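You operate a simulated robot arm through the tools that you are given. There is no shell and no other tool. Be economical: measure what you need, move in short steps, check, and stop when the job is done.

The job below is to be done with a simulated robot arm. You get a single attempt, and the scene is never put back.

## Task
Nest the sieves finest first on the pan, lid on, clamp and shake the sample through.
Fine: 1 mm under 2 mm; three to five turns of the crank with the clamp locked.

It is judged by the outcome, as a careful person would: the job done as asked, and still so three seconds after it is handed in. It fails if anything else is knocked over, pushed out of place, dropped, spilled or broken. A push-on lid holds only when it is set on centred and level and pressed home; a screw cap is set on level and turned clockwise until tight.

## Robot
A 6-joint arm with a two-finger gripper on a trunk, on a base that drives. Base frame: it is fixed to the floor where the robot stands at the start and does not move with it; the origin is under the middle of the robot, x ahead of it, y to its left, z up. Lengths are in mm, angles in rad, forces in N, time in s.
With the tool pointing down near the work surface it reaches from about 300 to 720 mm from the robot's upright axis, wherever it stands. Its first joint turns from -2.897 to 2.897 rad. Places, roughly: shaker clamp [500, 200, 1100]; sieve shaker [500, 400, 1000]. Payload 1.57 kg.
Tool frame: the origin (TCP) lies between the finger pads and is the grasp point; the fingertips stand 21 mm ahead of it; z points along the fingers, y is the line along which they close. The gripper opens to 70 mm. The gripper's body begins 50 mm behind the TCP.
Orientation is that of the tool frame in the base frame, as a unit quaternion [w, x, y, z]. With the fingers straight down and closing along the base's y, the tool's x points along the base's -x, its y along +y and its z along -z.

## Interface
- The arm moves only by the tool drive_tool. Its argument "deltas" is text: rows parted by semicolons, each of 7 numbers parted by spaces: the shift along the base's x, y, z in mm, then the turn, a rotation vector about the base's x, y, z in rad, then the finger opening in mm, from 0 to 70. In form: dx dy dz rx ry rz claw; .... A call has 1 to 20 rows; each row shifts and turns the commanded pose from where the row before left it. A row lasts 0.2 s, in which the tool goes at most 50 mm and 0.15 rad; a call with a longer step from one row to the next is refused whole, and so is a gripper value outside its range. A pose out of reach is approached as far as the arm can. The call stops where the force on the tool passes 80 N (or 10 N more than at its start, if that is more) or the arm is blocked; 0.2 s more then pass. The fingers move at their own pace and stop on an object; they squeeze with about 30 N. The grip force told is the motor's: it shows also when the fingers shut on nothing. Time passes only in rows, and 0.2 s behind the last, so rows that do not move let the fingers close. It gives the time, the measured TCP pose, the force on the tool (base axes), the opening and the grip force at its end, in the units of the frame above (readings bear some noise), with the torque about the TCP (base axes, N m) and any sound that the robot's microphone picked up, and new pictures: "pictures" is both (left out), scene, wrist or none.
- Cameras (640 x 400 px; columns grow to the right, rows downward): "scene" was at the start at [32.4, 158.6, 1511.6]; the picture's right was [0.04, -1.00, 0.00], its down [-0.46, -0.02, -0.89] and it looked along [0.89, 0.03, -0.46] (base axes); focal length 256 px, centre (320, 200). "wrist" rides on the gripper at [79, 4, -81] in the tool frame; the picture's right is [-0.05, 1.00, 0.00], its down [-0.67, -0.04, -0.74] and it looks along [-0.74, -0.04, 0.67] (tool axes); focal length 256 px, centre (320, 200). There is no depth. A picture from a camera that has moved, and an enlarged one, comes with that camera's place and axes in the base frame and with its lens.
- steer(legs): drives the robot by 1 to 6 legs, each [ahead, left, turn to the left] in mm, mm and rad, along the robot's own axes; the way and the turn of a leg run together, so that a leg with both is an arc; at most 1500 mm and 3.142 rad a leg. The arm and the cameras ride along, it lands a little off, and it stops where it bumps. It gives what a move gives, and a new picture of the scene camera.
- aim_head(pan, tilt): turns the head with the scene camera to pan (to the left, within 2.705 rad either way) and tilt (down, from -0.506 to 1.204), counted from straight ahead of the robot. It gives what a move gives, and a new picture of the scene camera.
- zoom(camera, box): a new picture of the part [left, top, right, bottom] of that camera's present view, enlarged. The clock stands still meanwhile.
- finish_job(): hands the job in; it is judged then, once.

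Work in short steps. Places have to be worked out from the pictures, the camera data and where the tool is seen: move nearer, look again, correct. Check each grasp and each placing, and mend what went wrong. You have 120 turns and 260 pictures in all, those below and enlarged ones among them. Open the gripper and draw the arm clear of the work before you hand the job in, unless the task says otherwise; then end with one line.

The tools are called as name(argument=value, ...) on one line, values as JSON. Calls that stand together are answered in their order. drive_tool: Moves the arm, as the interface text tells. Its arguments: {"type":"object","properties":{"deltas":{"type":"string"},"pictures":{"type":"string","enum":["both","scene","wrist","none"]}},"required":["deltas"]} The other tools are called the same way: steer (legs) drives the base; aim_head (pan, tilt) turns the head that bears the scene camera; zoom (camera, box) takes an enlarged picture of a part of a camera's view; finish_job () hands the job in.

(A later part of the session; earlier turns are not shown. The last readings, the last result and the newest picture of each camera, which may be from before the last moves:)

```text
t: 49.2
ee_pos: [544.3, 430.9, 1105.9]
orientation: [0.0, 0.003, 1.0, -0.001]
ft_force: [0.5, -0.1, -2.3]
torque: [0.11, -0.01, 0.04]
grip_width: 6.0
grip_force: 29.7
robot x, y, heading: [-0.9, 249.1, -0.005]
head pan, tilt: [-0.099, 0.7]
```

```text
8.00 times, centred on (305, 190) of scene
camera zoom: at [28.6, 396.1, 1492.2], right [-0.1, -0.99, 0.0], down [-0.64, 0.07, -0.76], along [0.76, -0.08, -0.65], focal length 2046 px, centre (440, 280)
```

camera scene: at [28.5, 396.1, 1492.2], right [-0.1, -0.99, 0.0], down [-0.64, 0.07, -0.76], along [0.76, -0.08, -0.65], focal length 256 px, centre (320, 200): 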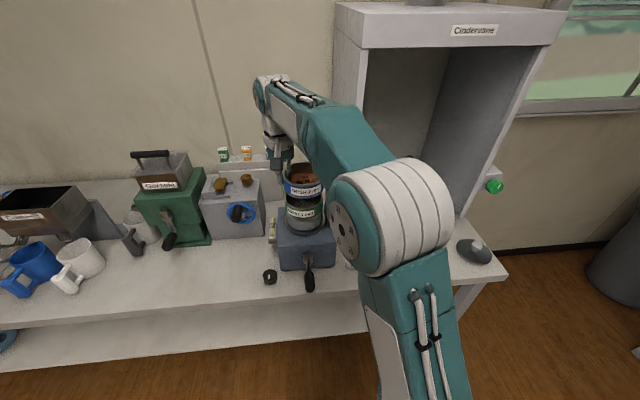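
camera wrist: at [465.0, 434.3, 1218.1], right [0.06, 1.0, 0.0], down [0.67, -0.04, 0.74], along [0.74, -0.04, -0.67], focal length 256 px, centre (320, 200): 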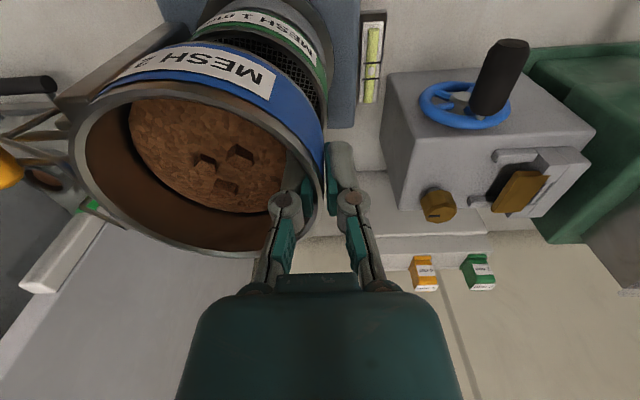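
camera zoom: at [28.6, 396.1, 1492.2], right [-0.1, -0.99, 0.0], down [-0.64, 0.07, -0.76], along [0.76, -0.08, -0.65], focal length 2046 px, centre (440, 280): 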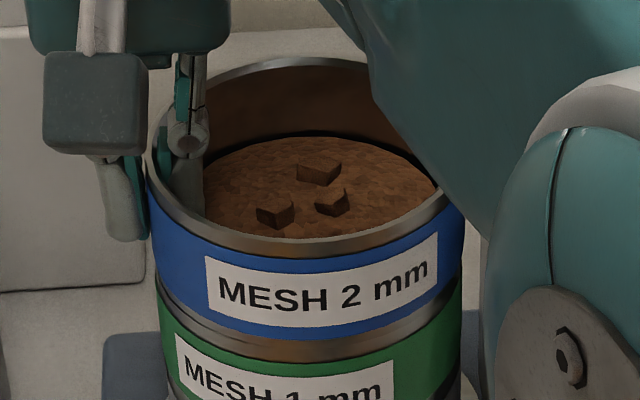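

It's nesting without force. Keep lowering to seat.

drive_tool(deltas="0 0 -1 0 0 0 0;0 0 -1 0 0 0 0;0 0 0 0 0 0 0", pictures="none")

drive_tool(deltas="0 0 -1 0 0 0 0;0 0 -1 0 0 0 0;0 0 0 0 0 0 0", pictures="none")

zoom(camera="scene", box=[280, 165, 330, 215])

```text
t: 50.0
ee_pos: [543.9, 432.7, 1103.5]
orientation: [0.0, 0.003, 1.0, -0.001]
ft_force: [1.8, 1.2, 2.4]
torque: [-0.06, -0.2, 0.02]
grip_width: 5.8
grip_force: 29.8
robot x, y, heading: [2.5, 248.9, -0.003]
head pan, tilt: [-0.099, 0.7]
```

```text
t: 50.8
ee_pos: [545.0, 431.2, 1101.2]
orientation: [0.002, 0.003, 1.0, 0.0]
ft_force: [1.7, 2.1, 21.1]
torque: [0.03, -0.12, -0.07]
grip_width: 6.1
grip_force: 30.4
robot x, y, heading: [4.1, 249.3, -0.005]
head pan, tilt: [-0.099, 0.7]
```

```text
8.00 times, centred on (305, 190) of scene
camera zoom: at [27.0, 395.8, 1492.3], right [-0.1, -0.99, 0.0], down [-0.64, 0.07, -0.76], along [0.76, -0.08, -0.64], focal length 2046 px, centre (440, 280)
```

zoom: 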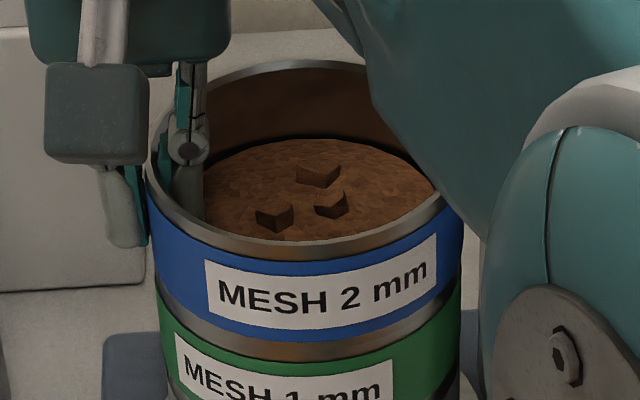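

Seated: force is firm and balanced. Release and inspect.

drive_tool(deltas="0 0 1 0 0 0 6;0 0 0 0 0 0 16;0 0 0 0 0 0 24;0 0 0 0 0 0 24", pictures="none")

zoom(camera="scene", box=[280, 165, 330, 215])

zoom(camera="wrist", box=[40, 0, 400, 270])

```text
t: 51.8
ee_pos: [545.2, 430.9, 1101.1]
orientation: [0.0, 0.003, 1.0, -0.001]
ft_force: [0.9, 0.0, -0.6]
torque: [0.01, -0.02, 0.02]
grip_width: 23.9
grip_force: 0.1
robot x, y, heading: [-4.8, 248.9, -0.005]
head pan, tilt: [-0.099, 0.7]
```

```text
8.00 times, centred on (305, 190) of scene
camera zoom: at [28.4, 396.1, 1492.2], right [-0.1, -0.99, 0.0], down [-0.64, 0.07, -0.76], along [0.76, -0.08, -0.65], focal length 2046 px, centre (440, 280)
```

zoom: 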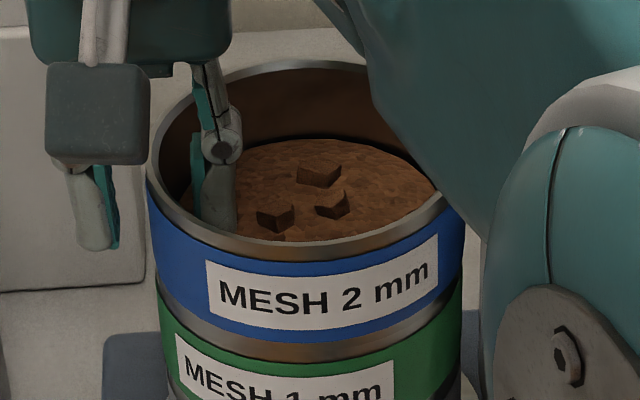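

```text
1.48 times, centred on (220, 135) of wrist
camera zoom: at [466.2, 436.8, 1182.6], right [0.06, 1.0, 0.0], down [0.67, -0.04, 0.74], along [0.74, -0.04, -0.67], focal length 379 px, centre (468, 296)
```

zoom: 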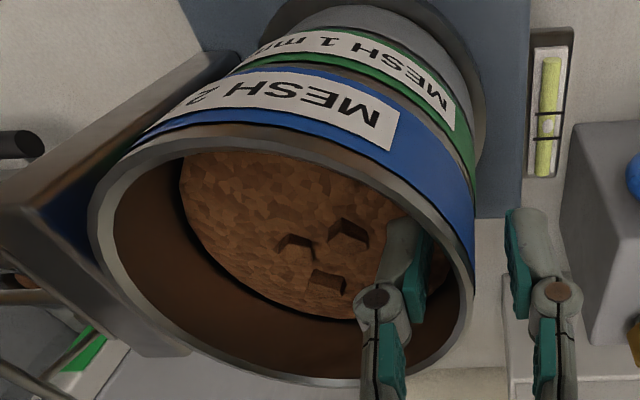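

Sieve 2 seated level. Now raise and go to the lid at about (470,-130).

drive_tool(deltas="0 0 20 0 0 0 24;0 0 40 0 0 0 24;0 0 45 0 0 0 40;0 0 45 0 0 0 40;-25 -30 0 0 0 0 50;-35 -35 0 0 0 0 50;-15 -45 0 0 0 0 50;0 -49 0 0 0 0 50;0 -49 0 0 0 0 50;0 -49 0 0 0 0 50;0 -49 0 0 0 0 50;0 -49 0 0 0 0 50;0 -49 0 0 0 0 50;0 -49 -10 0 0 0 50;0 -49 -10 0 0 0 50;0 -38 -30 0 0 0 50;0 -10 -45 0 0 0 50;0 0 -45 0 0 0 50;0 0 -45 0 0 0 50;0 0 0 0 0 0 50")

```text
t: 56.0
ee_pos: [469.9, -119.3, 1069.1]
orientation: [0.0, 0.002, 1.0, 0.0]
ft_force: [0.5, -0.7, -0.2]
torque: [0.0, -0.02, -0.01]
grip_width: 49.8
grip_force: 0.0
robot x, y, heading: [-0.7, 251.0, -0.008]
head pan, tilt: [-0.099, 0.7]
camera scene: at [28.2, 393.0, 1492.5], right [-0.1, -0.99, 0.0], down [-0.64, 0.07, -0.76], along [0.76, -0.08, -0.65], focal length 256 px, centre (320, 200)
camera wrist: at [390.3, -114.7, 1150.1], right [0.06, 1.0, 0.0], down [0.67, -0.04, 0.74], along [0.74, -0.04, -0.67], focal length 256 px, centre (320, 200)
```

scene: 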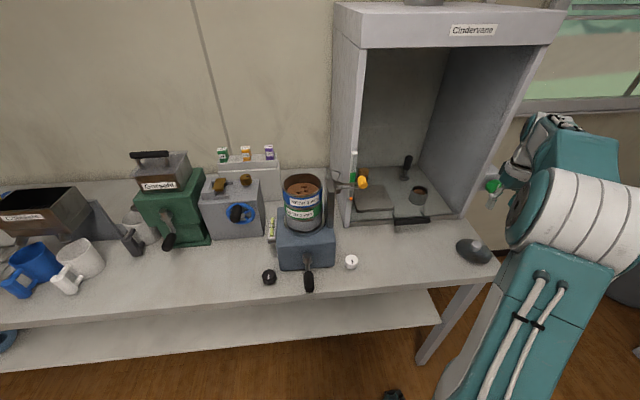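
wrist: 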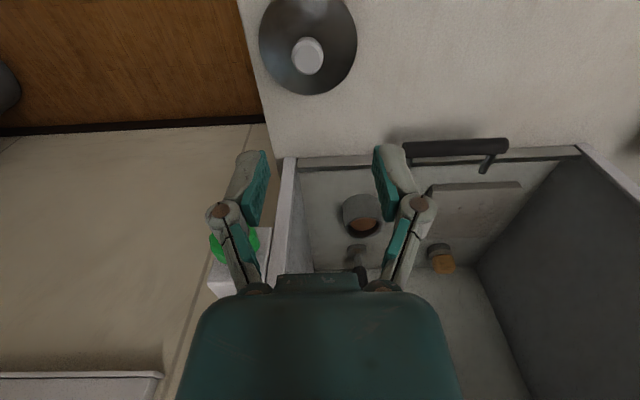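

Knob ≈ (480,-130), diameter ~30. Descend and re-measure.

drive_tool(deltas="5 -5 -40 0 0 0 60;5 -4 -40 0 0 0 60;0 0 -25 0 0 0 60;0 0 0 0 0 0 60;0 0 0 0 0 0 60")

zoom(camera="scene", box=[430, 190, 530, 290])

```text
t: 57.2
ee_pos: [479.4, -127.7, 960.1]
orientation: [0.0, 0.003, 1.0, 0.0]
ft_force: [0.5, -0.7, -0.7]
torque: [0.0, -0.01, -0.05]
grip_width: 60.1
grip_force: 0.0
robot x, y, heading: [-0.9, 250.7, -0.011]
head pan, tilt: [-0.099, 0.7]
camera scene: at [28.3, 392.8, 1492.5], right [-0.1, -0.99, 0.0], down [-0.64, 0.07, -0.76], along [0.76, -0.08, -0.65], focal length 256 px, centre (320, 200)
camera wrist: at [400.5, -124.6, 1042.8], right [0.06, 1.0, 0.0], down [0.67, -0.04, 0.74], along [0.74, -0.04, -0.67], focal length 256 px, centre (320, 200)
```

scene: 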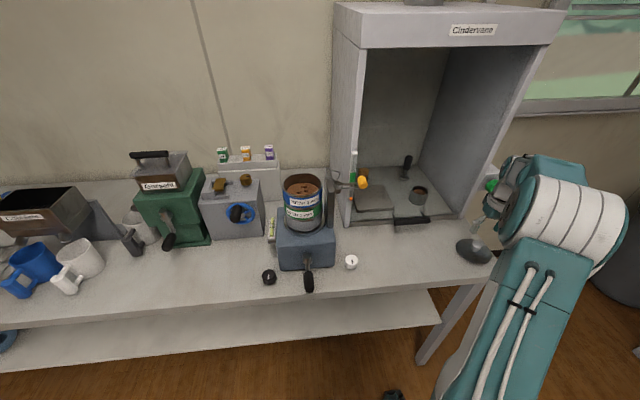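
wrist: 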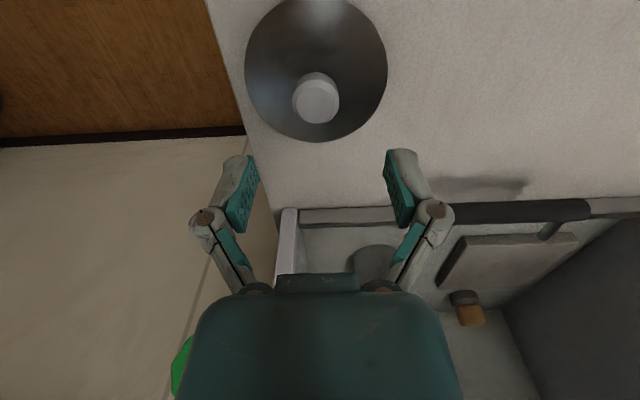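

```text
4.00 times, centred on (480, 240) of scene
camera zoom: at [28.3, 392.8, 1492.5], right [-0.1, -0.99, 0.0], down [-0.64, 0.07, -0.76], along [0.76, -0.08, -0.65], focal length 1023 px, centre (-320, 40)
```

zoom: 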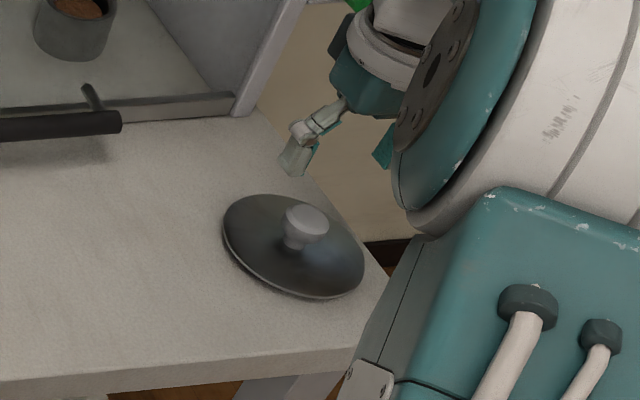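

Knob top centre computed ≈ (481,-130.5,882), dia ~31. Align and descend to TCP 890.

drive_tool(deltas="2 -3 -30 0 0 0 55;0 0 -25 0 0 0 55;0 0 -15 0 0 0 55;0 0 0 0 0 0 55;0 0 0 0 0 0 55")

zoom(camera="scene", box=[430, 190, 530, 290])

```text
t: 58.4
ee_pos: [481.3, -132.1, 892.5]
orientation: [0.0, 0.003, 1.0, 0.0]
ft_force: [0.4, -0.2, 0.5]
torque: [-0.01, 0.0, -0.03]
grip_width: 54.9
grip_force: 0.1
robot x, y, heading: [-1.2, 248.7, -0.002]
head pan, tilt: [-0.099, 0.7]
camera scene: at [28.3, 392.7, 1492.5], right [-0.1, -0.99, 0.0], down [-0.64, 0.07, -0.76], along [0.76, -0.08, -0.65], focal length 256 px, centre (320, 200)
camera wrist: at [403.1, -126.5, 974.2], right [0.06, 1.0, 0.0], down [0.67, -0.04, 0.74], along [0.74, -0.04, -0.67], focal length 256 px, centre (320, 200)
```

scene: 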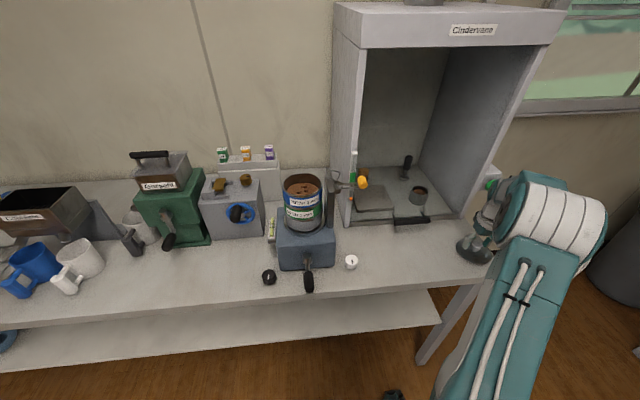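
wrist: 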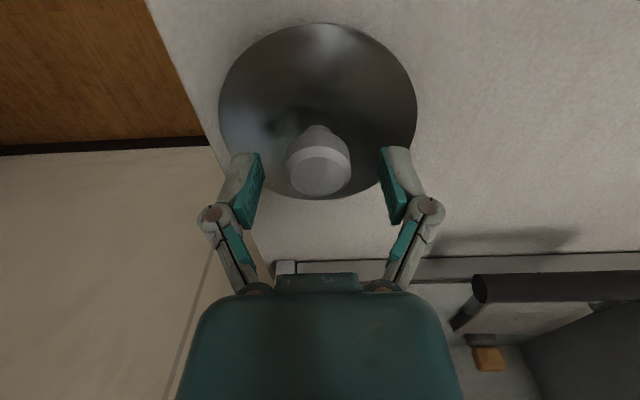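

```text
4.00 times, centred on (480, 240) of scene
camera zoom: at [28.3, 392.7, 1492.5], right [-0.1, -0.99, 0.0], down [-0.64, 0.07, -0.76], along [0.76, -0.08, -0.65], focal length 1023 px, centre (-320, 40)
```

zoom: 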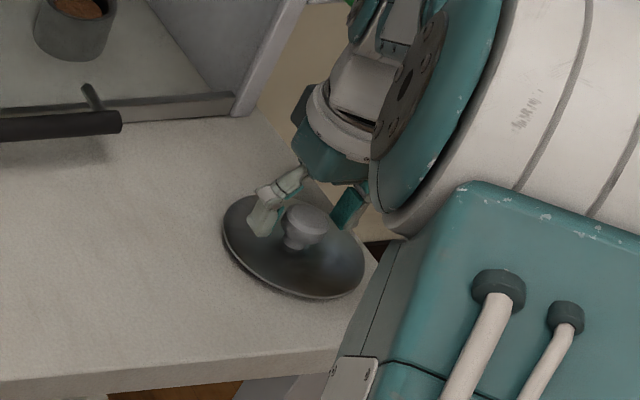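

Well centred on the knob. Lower a few mm and close.

drive_tool(deltas="0 0 -3 0 0 0 55;0 0 -3 0 0 0 55;0 0 0 0 0 0 30;0 0 0 0 0 0 10;0 0 0 0 0 0 10;0 0 0 0 0 0 10")

zoom(camera="wrist", box=[200, 60, 440, 240])

```text
t: 59.8
ee_pos: [481.6, -132.6, 885.7]
orientation: [0.0, 0.003, 1.0, 0.0]
ft_force: [-2.4, -0.4, 7.0]
torque: [0.02, 0.05, -0.02]
grip_width: 28.2
grip_force: 30.4
robot x, y, heading: [0.9, 250.7, -0.006]
head pan, tilt: [-0.099, 0.7]
camera scene: at [27.8, 393.1, 1492.5], right [-0.1, -0.99, 0.0], down [-0.64, 0.07, -0.76], along [0.76, -0.08, -0.64], focal length 256 px, centre (320, 200)
camera wrist: at [402.9, -126.9, 967.9], right [0.06, 1.0, 0.0], down [0.67, -0.04, 0.74], along [0.74, -0.04, -0.67], focal length 256 px, centre (320, 200)
```

scene: 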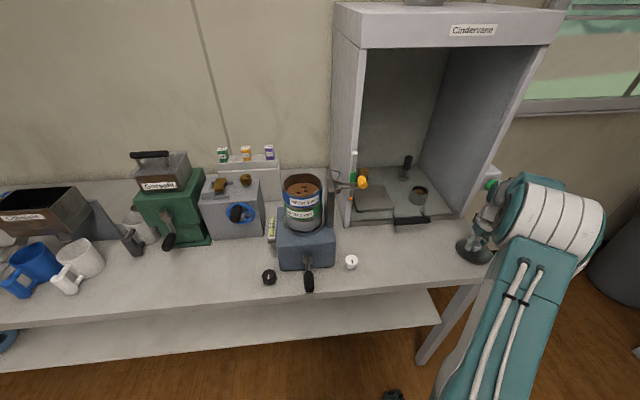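
wrist: 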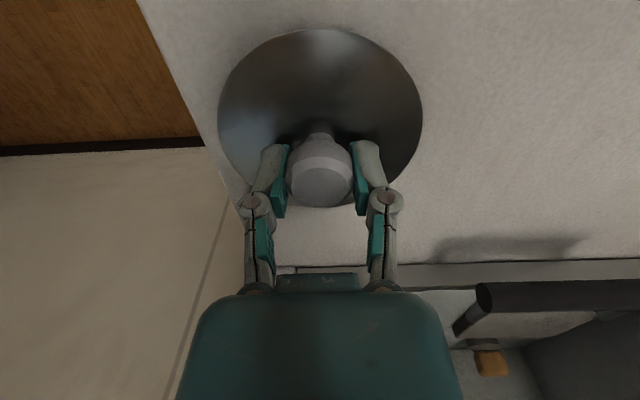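

```text
2.22 times, centred on (320, 150) of wrist
camera zoom: at [402.9, -126.9, 967.9], right [0.06, 1.0, 0.0], down [0.67, -0.04, 0.74], along [0.74, -0.04, -0.67], focal length 569 px, centre (320, 311)
```

zoom: 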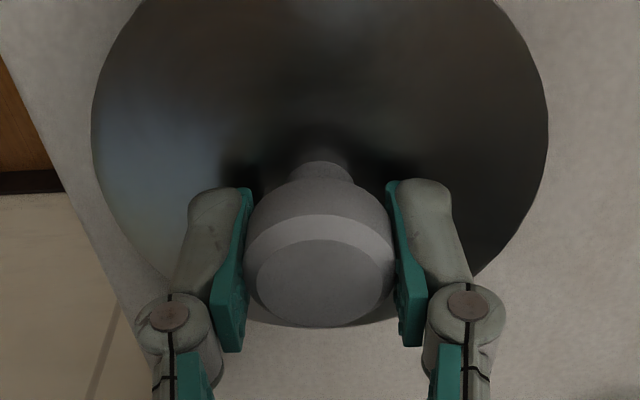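

Knob held at 28 mm. Lift and check.

drive_tool(deltas="0 0 3 0 0 0 10;0 0 8 0 0 0 10;0 0 15 0 0 0 10;0 0 25 0 0 0 10;0 0 0 0 0 0 10")

zoom(camera="scene", box=[430, 190, 530, 290])

```text
t: 61.0
ee_pos: [483.1, -133.5, 937.1]
orientation: [0.0, 0.003, 1.0, 0.0]
ft_force: [-0.3, -0.4, -1.8]
torque: [0.0, -0.01, 0.02]
grip_width: 28.3
grip_force: 30.2
robot x, y, heading: [0.9, 249.1, -0.011]
head pan, tilt: [-0.099, 0.7]
camera scene: at [28.3, 392.8, 1492.5], right [-0.1, -0.99, 0.0], down [-0.64, 0.07, -0.76], along [0.76, -0.08, -0.65], focal length 256 px, centre (320, 200)
camera wrist: at [403.5, -128.4, 1018.3], right [0.06, 1.0, 0.0], down [0.67, -0.04, 0.74], along [0.74, -0.04, -0.67], focal length 256 px, centre (320, 200)
```

scene: 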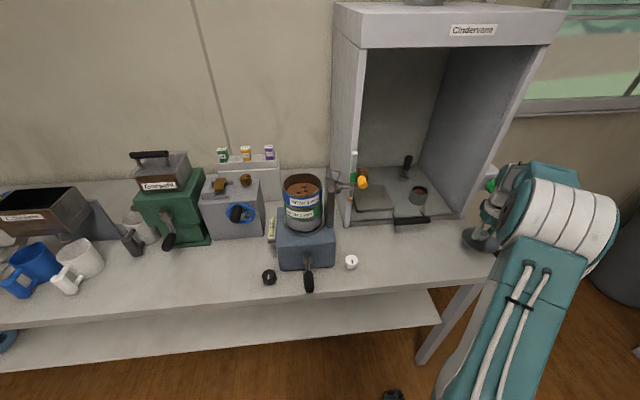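
wrist: 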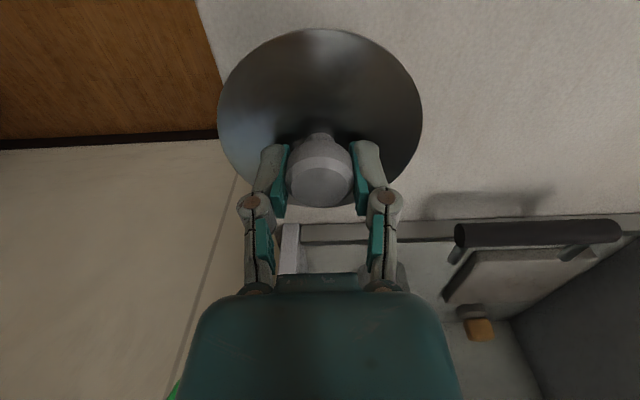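

```text
4.00 times, centred on (480, 240) of scene
camera zoom: at [28.3, 392.8, 1492.5], right [-0.1, -0.99, 0.0], down [-0.64, 0.07, -0.76], along [0.76, -0.08, -0.65], focal length 1023 px, centre (-320, 40)
```

zoom: 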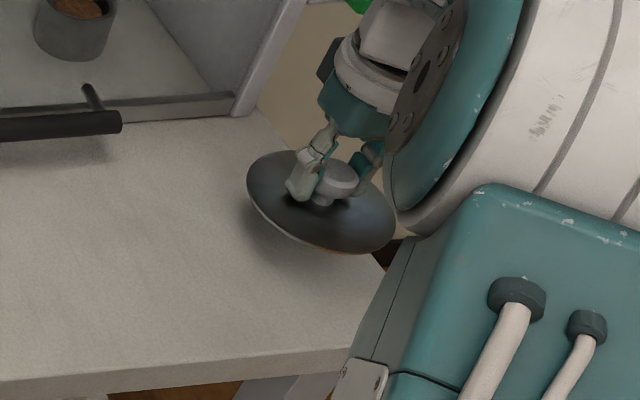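

Lid held level. Carry it up and over the stack to above (549,386).

drive_tool(deltas="0 0 40 0 0 0 10;0 0 45 0 0 0 10;0 0 45 0 0 0 10;0 0 45 0 0 0 10;0 0 45 0 0 0 10;0 0 45 0 0 0 10;0 0 45 0 0 0 10;0 30 20 0 0 0 10;0 45 0 0 0 0 10;0 45 0 0 0 0 10;0 45 0 0 0 0 10;0 45 0 0 0 0 10;0 45 0 0 0 0 10;0 45 0 0 0 0 10;0 45 0 0 0 0 10;10 45 0 0 0 0 10;15 45 0 0 0 0 10;20 45 0 0 0 0 10;20 30 0 0 0 0 10;2 10 0 0 0 0 10", pictures="none")

drive_tool(deltas="0 0 -30 0 0 0 10;0 0 -30 0 0 0 10;0 0 -20 0 0 0 10;0 0 0 0 0 0 10;0 0 0 0 0 0 10")

zoom(camera="scene", box=[265, 130, 345, 210])

zoom(camera="wrist", box=[140, 0, 460, 220])

```text
t: 65.2
ee_pos: [540.9, 396.6, 1255.5]
orientation: [-0.001, 0.004, 1.0, -0.001]
ft_force: [0.5, 0.7, -0.6]
torque: [-0.01, 0.0, 0.0]
grip_width: 28.1
grip_force: 29.6
out of reach, approached as far as the arm can: row 7
robot x, y, heading: [-1.1, 246.9, -0.008]
head pan, tilt: [-0.099, 0.7]
```

```text
t: 66.4
ee_pos: [541.5, 397.6, 1176.6]
orientation: [-0.001, 0.003, 1.0, -0.001]
ft_force: [0.2, 0.8, -0.8]
torque: [0.0, -0.03, 0.01]
grip_width: 28.4
grip_force: 30.7
robot x, y, heading: [-1.1, 251.4, -0.002]
head pan, tilt: [-0.099, 0.7]
camera scene: at [28.4, 395.9, 1492.2], right [-0.1, -0.99, 0.0], down [-0.64, 0.07, -0.76], along [0.76, -0.08, -0.65], focal length 256 px, centre (320, 200)
camera wrist: at [462.4, 402.0, 1258.4], right [0.06, 1.0, 0.0], down [0.67, -0.04, 0.74], along [0.74, -0.04, -0.67], focal length 256 px, centre (320, 200)
```

scene: 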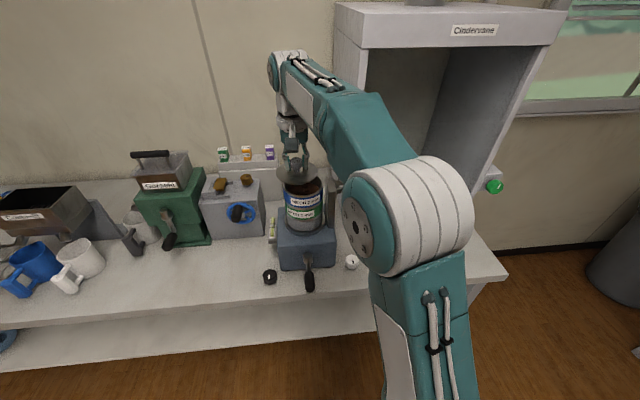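
wrist: 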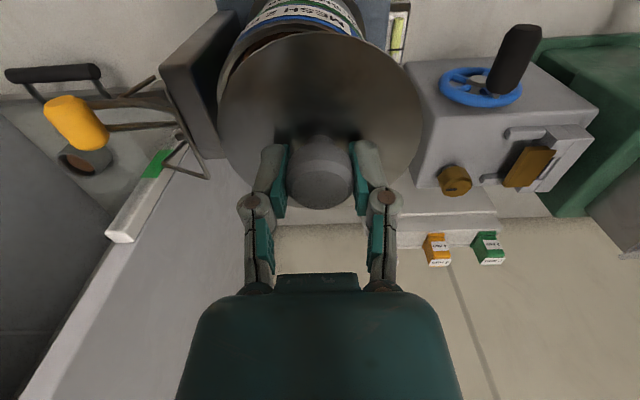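

```text
5.00 times, centred on (305, 170) of scene
camera zoom: at [28.4, 395.9, 1492.2], right [-0.1, -0.99, 0.0], down [-0.64, 0.07, -0.76], along [0.76, -0.08, -0.65], focal length 1279 px, centre (395, 350)
```

zoom: 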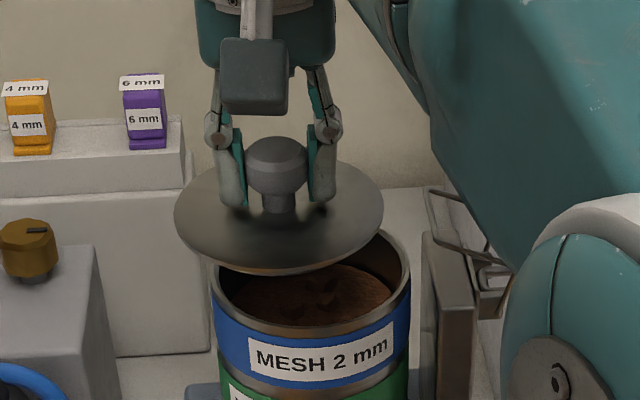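

```text
1.82 times, centred on (300, 110) of wrist
camera zoom: at [462.4, 402.0, 1258.4], right [0.06, 1.0, 0.0], down [0.67, -0.04, 0.74], along [0.74, -0.04, -0.67], focal length 465 px, centre (356, 364)
```

zoom: 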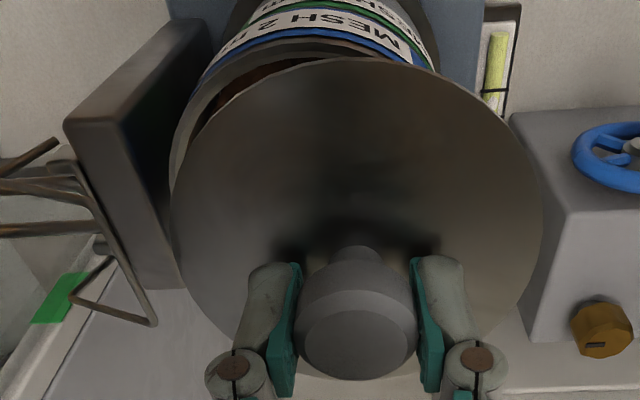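

Lid needs about −13.5 in y and +8 in x. Shift and look again.

drive_tool(deltas="4 -7 0 0 0 0 10;4 -6.5 0 0 0 0 10;0 0 -10 0 0 0 10;0 0 0 0 0 0 10;0 0 0 0 0 0 10", pictures="none")

zoom(camera="scene", box=[265, 145, 345, 225])

zoom(camera="wrist", box=[140, 0, 460, 220])

```text
t: 67.6
ee_pos: [549.5, 383.1, 1166.3]
orientation: [0.0, 0.002, 1.0, -0.001]
ft_force: [0.6, -0.1, -0.9]
torque: [0.0, 0.01, 0.05]
grip_width: 28.3
grip_force: 29.9
robot x, y, heading: [0.1, 250.9, -0.007]
head pan, tilt: [-0.099, 0.7]
```

```text
5.00 times, centred on (305, 185) of scene
camera zoom: at [28.4, 395.8, 1492.2], right [-0.1, -0.99, 0.0], down [-0.64, 0.07, -0.76], along [0.76, -0.08, -0.65], focal length 1279 px, centre (395, 275)
```

zoom: 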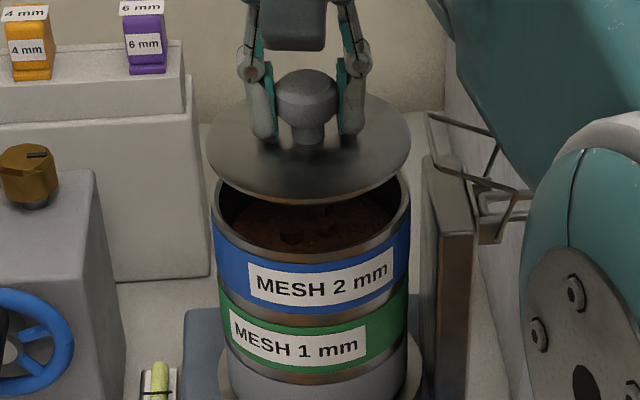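

```text
1.82 times, centred on (300, 110) of wrist
camera zoom: at [469.9, 387.9, 1248.7], right [0.06, 1.0, 0.0], down [0.67, -0.04, 0.74], along [0.74, -0.04, -0.67], focal length 465 px, centre (356, 364)
```

zoom: 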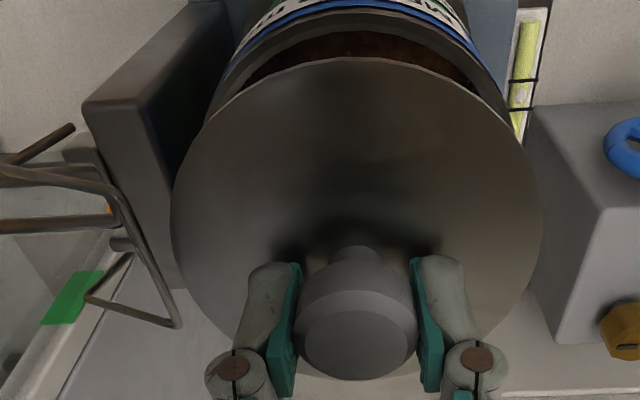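

y is aligned; x maybe 1 mm too far. Adjust and descend to just above rim.

drive_tool(deltas="-1 0 -7 0 0 0 10;0 0 -7 0 0 0 10;0 0 0 0 0 0 10;0 0 0 0 0 0 10", pictures="none")

zoom(camera="scene", box=[280, 150, 330, 200])

zoom(camera="wrist", box=[200, 0, 440, 140])

```text
t: 68.6
ee_pos: [547.6, 382.0, 1153.3]
orientation: [0.0, 0.003, 1.0, -0.001]
ft_force: [0.0, -0.1, -0.8]
torque: [0.0, -0.01, 0.02]
grip_width: 28.1
grip_force: 29.8
robot x, y, heading: [-0.3, 251.3, -0.005]
head pan, tilt: [-0.099, 0.7]
```

```text
8.00 times, centred on (305, 175) of scene
camera zoom: at [28.4, 395.8, 1492.2], right [-0.1, -0.99, 0.0], down [-0.64, 0.07, -0.76], along [0.76, -0.08, -0.65], focal length 2046 px, centre (440, 400)
```

zoom: 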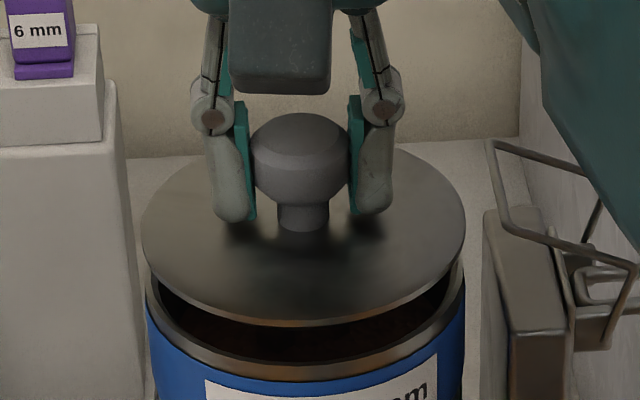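

```text
2.67 times, centred on (320, 70) of wrist
camera zoom: at [468.6, 387.9, 1234.9], right [0.06, 1.0, 0.0], down [0.67, -0.04, 0.74], along [0.74, -0.04, -0.67], focal length 683 px, centre (320, 547)
```

zoom: 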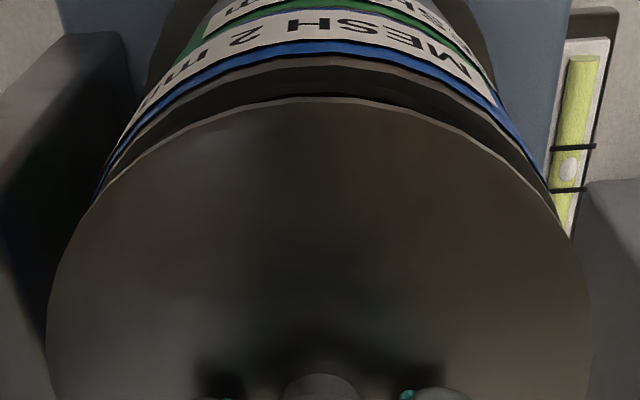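

Aligned to within ~1 mm. Lower the lid onto the rim with contact watch.

drive_tool(deltas="-0.7 0 -4 0 0 0 10;0 0 -3 0 0 0 10;0 0 -2 0 0 0 10;0 0 0 0 0 0 10", pictures="none")

drive_tool(deltas="0 0 -2 0 0 0 10;0 0 -2 0 0 0 10;0 0 0 0 0 0 10", pictures="none")

zoom(camera="scene", box=[280, 150, 330, 200])

zoom(camera="wrist", box=[200, 0, 440, 140])

```text
t: 69.6
ee_pos: [547.9, 382.4, 1143.6]
orientation: [0.0, 0.003, 1.0, 0.0]
ft_force: [-0.2, -0.4, -1.2]
torque: [-0.04, -0.05, 0.0]
grip_width: 28.0
grip_force: 30.3
robot x, y, heading: [4.5, 247.8, -0.011]
head pan, tilt: [-0.099, 0.7]
```

```text
t: 70.4
ee_pos: [546.2, 384.0, 1139.7]
orientation: [0.0, 0.003, 1.0, -0.001]
ft_force: [-0.1, 0.3, -1.4]
torque: [0.04, 0.01, 0.04]
grip_width: 28.3
grip_force: 30.0
robot x, y, heading: [2.5, 255.6, -0.008]
head pan, tilt: [-0.099, 0.7]
```

```text
8.00 times, centred on (305, 175) of scene
camera zoom: at [28.4, 395.8, 1492.2], right [-0.1, -0.99, 0.0], down [-0.64, 0.07, -0.76], along [0.76, -0.08, -0.65], focal length 2046 px, centre (440, 400)
```

zoom: 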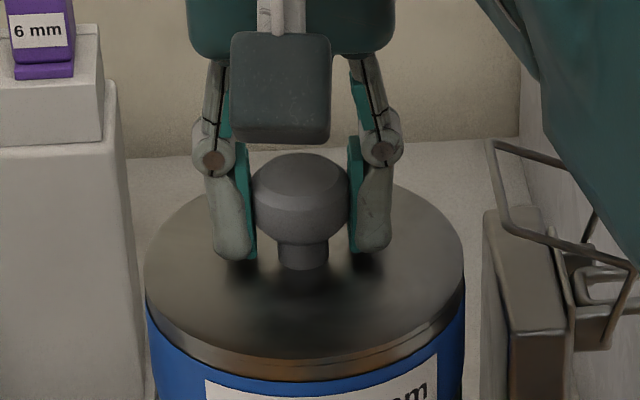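

```text
2.67 times, centred on (320, 70) of wrist
camera zoom: at [467.4, 388.6, 1221.4], right [0.06, 1.0, 0.0], down [0.67, -0.04, 0.74], along [0.74, -0.04, -0.67], focal length 683 px, centre (320, 547)
```

zoom: 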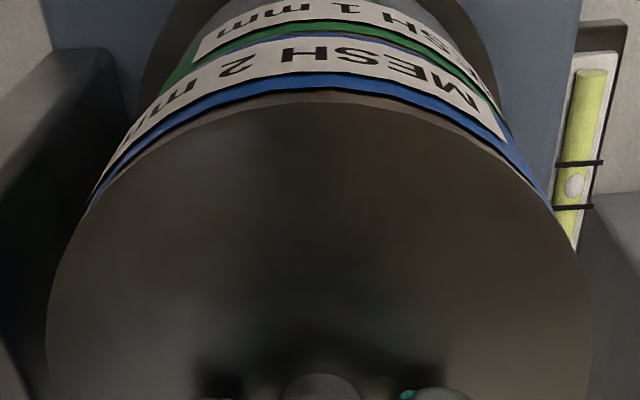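

Almost touching and concentric. Lower to contact.

drive_tool(deltas="0 0 -1.5 0 0 0 10;0 0 -1.5 0 0 0 10;0 0 0 0 0 0 10", pictures="none")

drive_tool(deltas="0 0 -1.5 0 0 0 10;0 0 -1.5 0 0 0 10;0 0 0 0 0 0 10", pictures="none")

zoom(camera="scene", box=[280, 150, 330, 200])

```text
t: 71.2
ee_pos: [546.8, 384.1, 1138.4]
orientation: [0.002, 0.003, 1.0, 0.0]
ft_force: [2.4, 4.1, 16.0]
torque: [0.06, 0.18, -0.06]
grip_width: 28.2
grip_force: 29.5
robot x, y, heading: [-1.0, 249.3, -0.005]
head pan, tilt: [-0.099, 0.7]
```

```text
t: 72.0
ee_pos: [546.0, 382.9, 1135.1]
orientation: [0.002, 0.002, 1.0, 0.0]
ft_force: [4.0, 6.4, 32.6]
torque: [0.07, -0.03, -0.07]
grip_width: 28.2
grip_force: 29.8
robot x, y, heading: [0.8, 247.6, -0.01]
head pan, tilt: [-0.099, 0.7]
```

```text
8.00 times, centred on (305, 175) of scene
camera zoom: at [26.2, 396.4, 1492.4], right [-0.1, -0.99, 0.0], down [-0.64, 0.07, -0.77], along [0.76, -0.08, -0.64], focal length 2046 px, centre (440, 400)
```

zoom: 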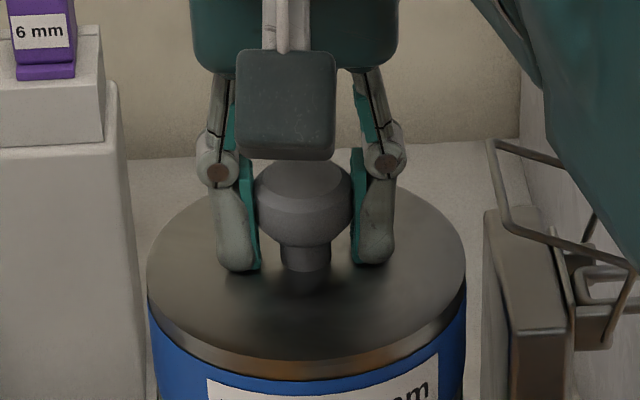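

Force 33 N, balanced. Release, look, then press on the knob top with closed fingers.

drive_tool(deltas="0 0 1 0 0 0 28;0 0 0.5 0 0 0 40;0 0 0 0 0 0 50;0 0 15 0 0 0 50;0 0 20 0 0 0 50;0 0 0 0 0 0 50")

zoom(camera="scene", box=[280, 155, 330, 205])

zoom(camera="wrist", box=[200, 0, 440, 160])

```text
t: 73.4
ee_pos: [547.3, 384.0, 1170.5]
orientation: [-0.001, 0.003, 1.0, 0.0]
ft_force: [-0.4, -0.2, -0.3]
torque: [0.01, 0.02, -0.02]
grip_width: 50.1
grip_force: 0.0
robot x, y, heading: [1.2, 245.3, -0.002]
head pan, tilt: [-0.099, 0.7]
camera scene: at [28.4, 395.8, 1492.2], right [-0.1, -0.99, 0.0], down [-0.64, 0.07, -0.76], along [0.76, -0.08, -0.65], focal length 256 px, centre (320, 200)
camera wrist: at [468.0, 388.5, 1252.7], right [0.06, 1.0, 0.0], down [0.67, -0.04, 0.74], along [0.74, -0.04, -0.67], focal length 256 px, centre (320, 200)
```

scene: 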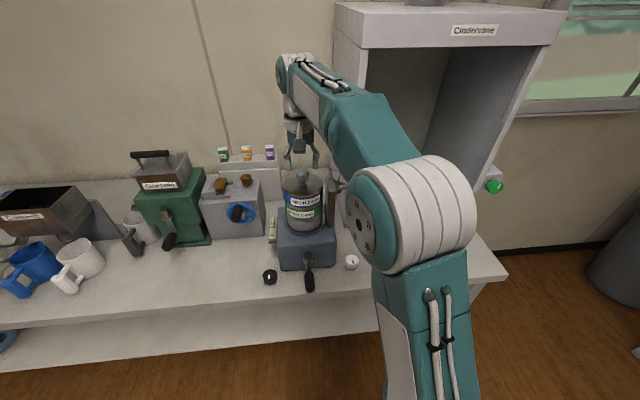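
wrist: 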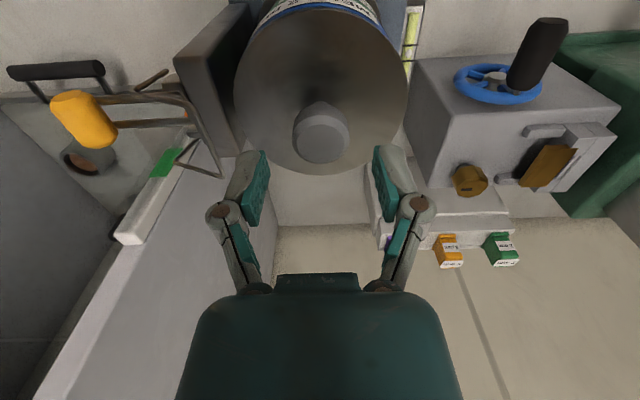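

```text
8.00 times, centred on (305, 180) of scene
camera zoom: at [28.4, 395.8, 1492.2], right [-0.1, -0.99, 0.0], down [-0.64, 0.07, -0.76], along [0.76, -0.08, -0.65], focal length 2046 px, centre (440, 360)
```

zoom: 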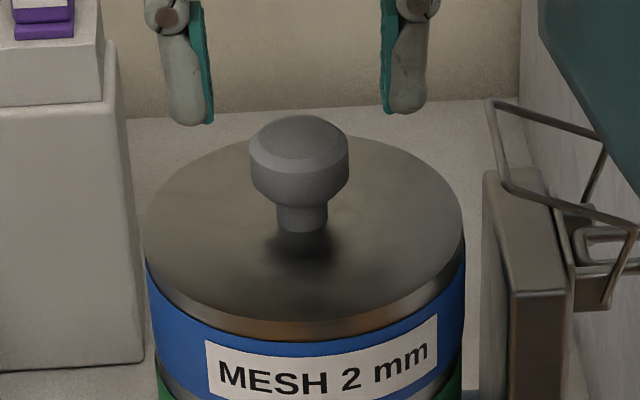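

```text
2.50 times, centred on (320, 80) of wrist
camera zoom: at [468.0, 388.5, 1252.7], right [0.06, 1.0, 0.0], down [0.67, -0.04, 0.74], along [0.74, -0.04, -0.67], focal length 640 px, centre (320, 500)
```

zoom: 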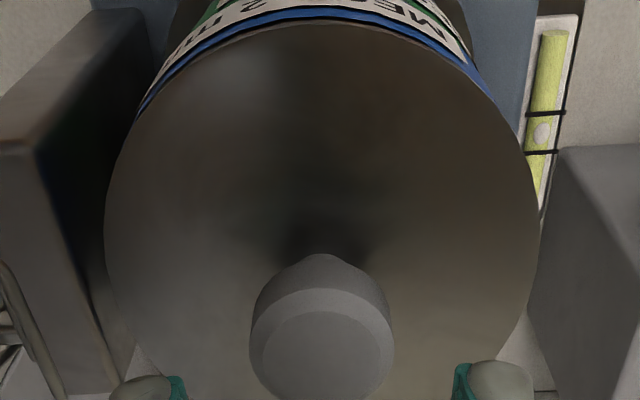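

Lid looks level and centred. Close fingers and press on the knob top to be sure it's home.

drive_tool(deltas="0 0 0 0 0 0 10;0 0 0 0 0 0 0;0 0 -5 0 0 0 0;0 0 -5 0 0 0 0;0 0 -3 0 0 0 0;0 0 -2 0 0 0 0;0 0 0 0 0 0 0", pictures="none")

drive_tool(deltas="0 0 -2 0 0 0 0;0 0 -2 0 0 0 0;0 0 0 0 0 0 0")

```text
t: 75.0
ee_pos: [546.7, 383.8, 1163.3]
orientation: [0.01, 0.003, 1.0, 0.002]
ft_force: [14.5, 0.6, 68.1]
torque: [0.0, -0.09, -0.03]
grip_width: 5.8
grip_force: 29.1
robot x, y, heading: [1.4, 247.2, -0.002]
head pan, tilt: [-0.099, 0.7]
```

```text
t: 75.5
ee_pos: [547.1, 382.8, 1164.8]
orientation: [0.013, 0.004, 1.0, 0.002]
ft_force: [-5.6, -2.3, 15.9]
torque: [-0.07, 0.2, 0.02]
grip_width: 5.9
grip_force: 28.5
robot x, y, heading: [0.7, 249.6, -0.005]
head pan, tilt: [-0.099, 0.7]
stopped in row 2: the force on the tool passed its limit at 82 N (the readings are from after the stop); the commanded pose is now the measured one
camera scene: at [26.8, 395.2, 1492.4], right [-0.11, -0.99, 0.0], down [-0.64, 0.07, -0.76], along [0.76, -0.08, -0.64], focal length 256 px, centre (320, 200)
camera wrist: at [466.4, 388.2, 1244.2], right [0.06, 1.0, 0.01], down [0.65, -0.04, 0.76], along [0.76, -0.04, -0.65], focal length 256 px, centre (320, 200)
```

scene: 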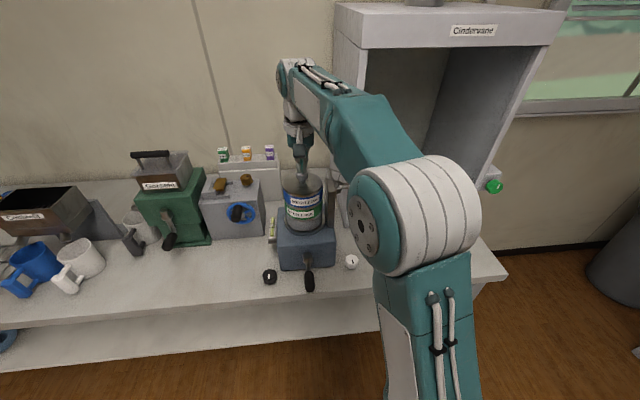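
wrist: 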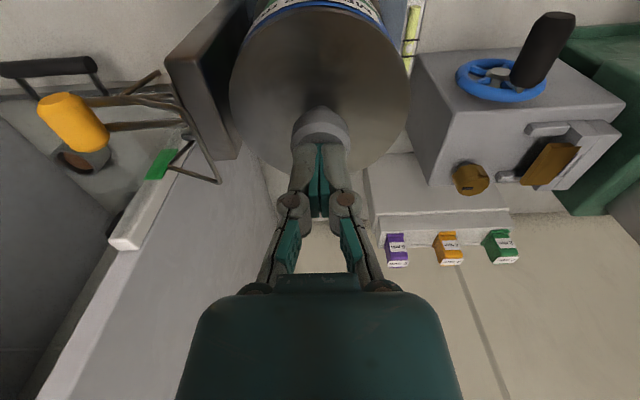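

Pressed home at ~80 N. Raise clear and study the clamp.

drive_tool(deltas="0 0 20 0 0.013 0 0;0 0 40 0 0.013 0 0;-20 0 40 0 0 0 0;-45 15 0 0 0 0 0;-45 15 0 0 0 0 0;0 0 0 0 0 0 0")

zoom(camera="scene", box=[280, 140, 380, 240])

zoom(camera="wrist", box=[0, 0, 320, 240])

```text
t: 76.9
ee_pos: [438.9, 413.8, 1264.4]
orientation: [-0.002, 0.003, 1.0, 0.001]
ft_force: [-0.9, 0.0, -0.2]
torque: [0.02, -0.02, 0.02]
grip_width: 0.1
grip_force: 28.7
robot x, y, heading: [-3.2, 247.9, -0.003]
head pan, tilt: [-0.099, 0.7]
camera scene: at [27.8, 396.1, 1492.2], right [-0.1, -0.99, 0.0], down [-0.64, 0.07, -0.76], along [0.76, -0.08, -0.64], focal length 256 px, centre (320, 200)
camera wrist: at [360.2, 419.6, 1345.7], right [0.06, 1.0, 0.0], down [0.67, -0.04, 0.74], along [0.74, -0.04, -0.67], focal length 256 px, centre (320, 200)
```

scene: 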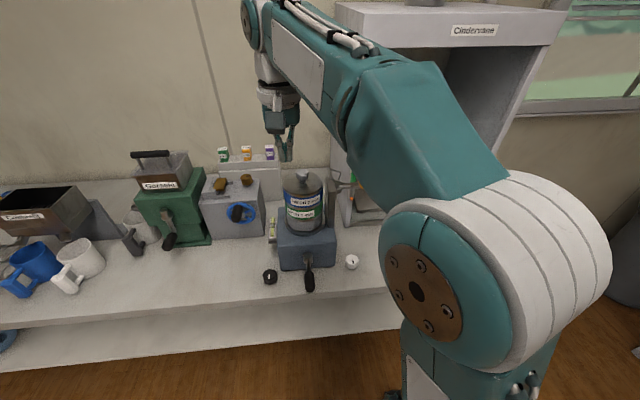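
wrist: 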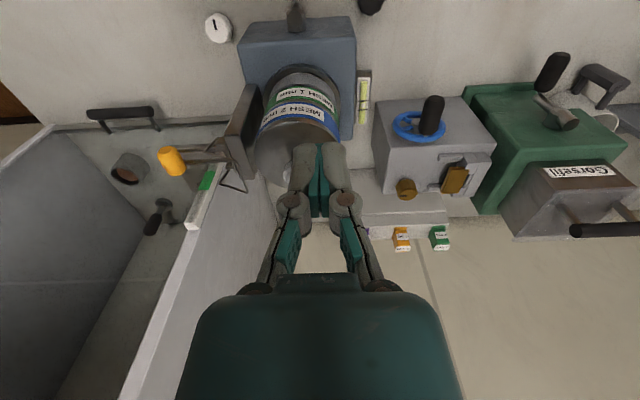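

```text
4.00 times, centred on (330, 190) of scene
camera zoom: at [27.8, 396.1, 1492.2], right [-0.1, -0.99, 0.0], down [-0.64, 0.07, -0.76], along [0.76, -0.08, -0.64], focal length 1023 px, centre (280, 240)
```

zoom: 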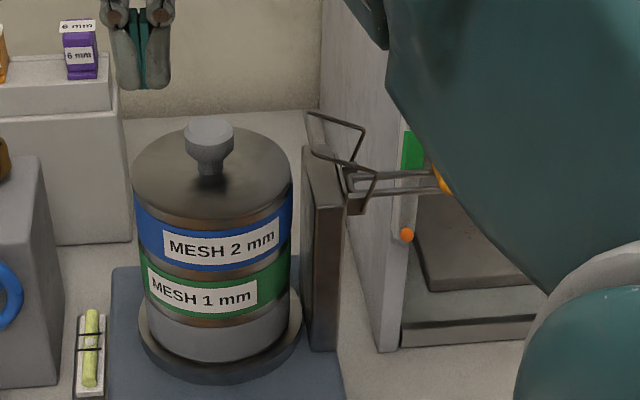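

```text
1.67 times, centred on (160, 120) of wrist
camera zoom: at [360.2, 419.6, 1345.7], right [0.06, 1.0, 0.0], down [0.67, -0.04, 0.74], along [0.74, -0.04, -0.67], focal length 427 px, centre (587, 333)
```

zoom: 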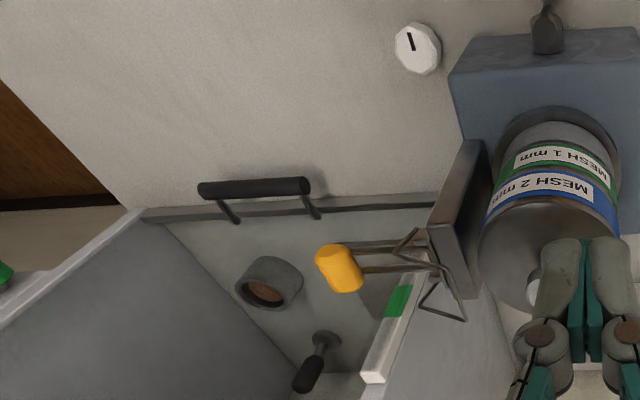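

I need a clear view of the clamp; move the arm left out of the line of sight.

drive_tool(deltas="-10 45 0 0 0 0 0;-10 45 0 0 0 0 0;-10 45 0 0 0 0 0;-10 45 0 0 0 0 20;0 45 0 0 0 0 40;0 0 0 0 0 0 40", pictures="none")

zoom(camera="scene", box=[290, 140, 390, 240])

zoom(camera="wrist", box=[0, 0, 320, 240])

```text
t: 78.3
ee_pos: [395.6, 639.1, 1262.9]
orientation: [-0.002, 0.002, 1.0, 0.002]
ft_force: [-0.4, -0.5, -0.4]
torque: [-0.03, 0.01, 0.01]
grip_width: 39.8
grip_force: 0.1
robot x, y, heading: [4.1, 248.2, -0.003]
head pan, tilt: [-0.099, 0.7]
```

```text
4.00 times, centred on (340, 190) of scene
camera zoom: at [28.0, 397.4, 1492.1], right [-0.1, -0.99, 0.0], down [-0.64, 0.07, -0.76], along [0.76, -0.08, -0.64], focal length 1023 px, centre (240, 240)
```

zoom: 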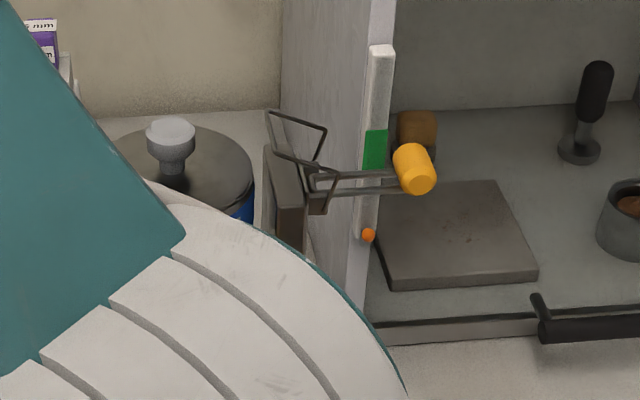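

```text
1.67 times, centred on (160, 120) of wrist
camera zoom: at [318.2, 643.1, 1345.4], right [0.06, 1.0, 0.0], down [0.67, -0.04, 0.74], along [0.74, -0.04, -0.67], focal length 427 px, centre (587, 333)
```

zoom: 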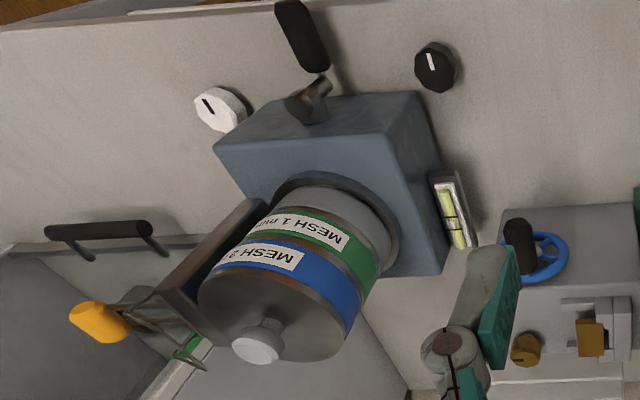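

Orange grip ≈ (547,231,1105), a crossbar along x on rods hinged on the post's outer side near (548,295,1100). I'll bring the wrist camera in for a closer look.

drive_tool(deltas="0 -48 0 0 0 0 40;0 -48 0 0 0 0 40;0 -48 0 0 0 0 40;0 -48 0 0 0 0 40;0 -48 0 0 0 0 40;0 -48 0 0 0 0 40;0 -48 -10 0 0 0 40;0 -20 -40 0 0 0 40;0 0 -40 0 0 0 40;0 0 0 0 0 0 40")

zoom(camera="wrist", box=[220, 40, 420, 200])

```text
t: 80.5
ee_pos: [398.3, 283.3, 1173.9]
orientation: [-0.001, 0.003, 1.0, 0.003]
ft_force: [1.4, 0.1, 0.7]
torque: [0.0, 0.01, 0.04]
grip_width: 39.9
grip_force: 0.2
robot x, y, heading: [0.1, 252.6, -0.003]
head pan, tilt: [-0.099, 0.7]
camera scene: at [27.7, 395.4, 1492.3], right [-0.11, -0.99, 0.0], down [-0.64, 0.07, -0.76], along [0.76, -0.08, -0.64], focal length 256 px, centre (320, 200)
camera wrist: at [319.6, 287.6, 1255.5], right [0.06, 1.0, 0.0], down [0.67, -0.04, 0.74], along [0.74, -0.04, -0.67], focal length 256 px, centre (320, 200)
```

scene: 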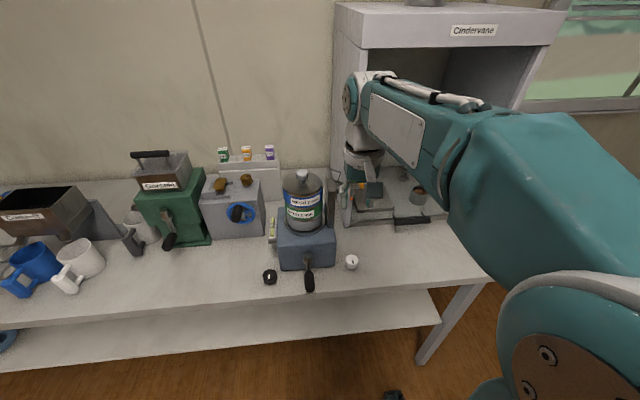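
wrist: 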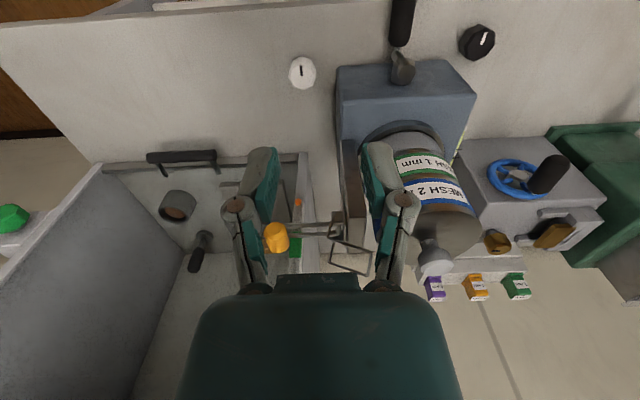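

```text
2.50 times, centred on (320, 120) of wrist
camera zoom: at [319.6, 287.6, 1255.5], right [0.06, 1.0, 0.0], down [0.67, -0.04, 0.74], along [0.74, -0.04, -0.67], focal length 640 px, centre (320, 400)
```

zoom: 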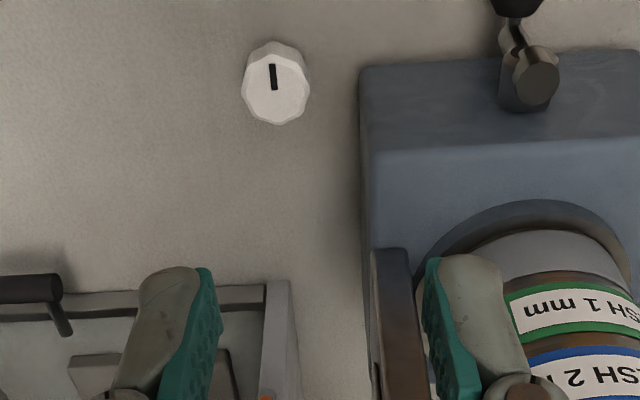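

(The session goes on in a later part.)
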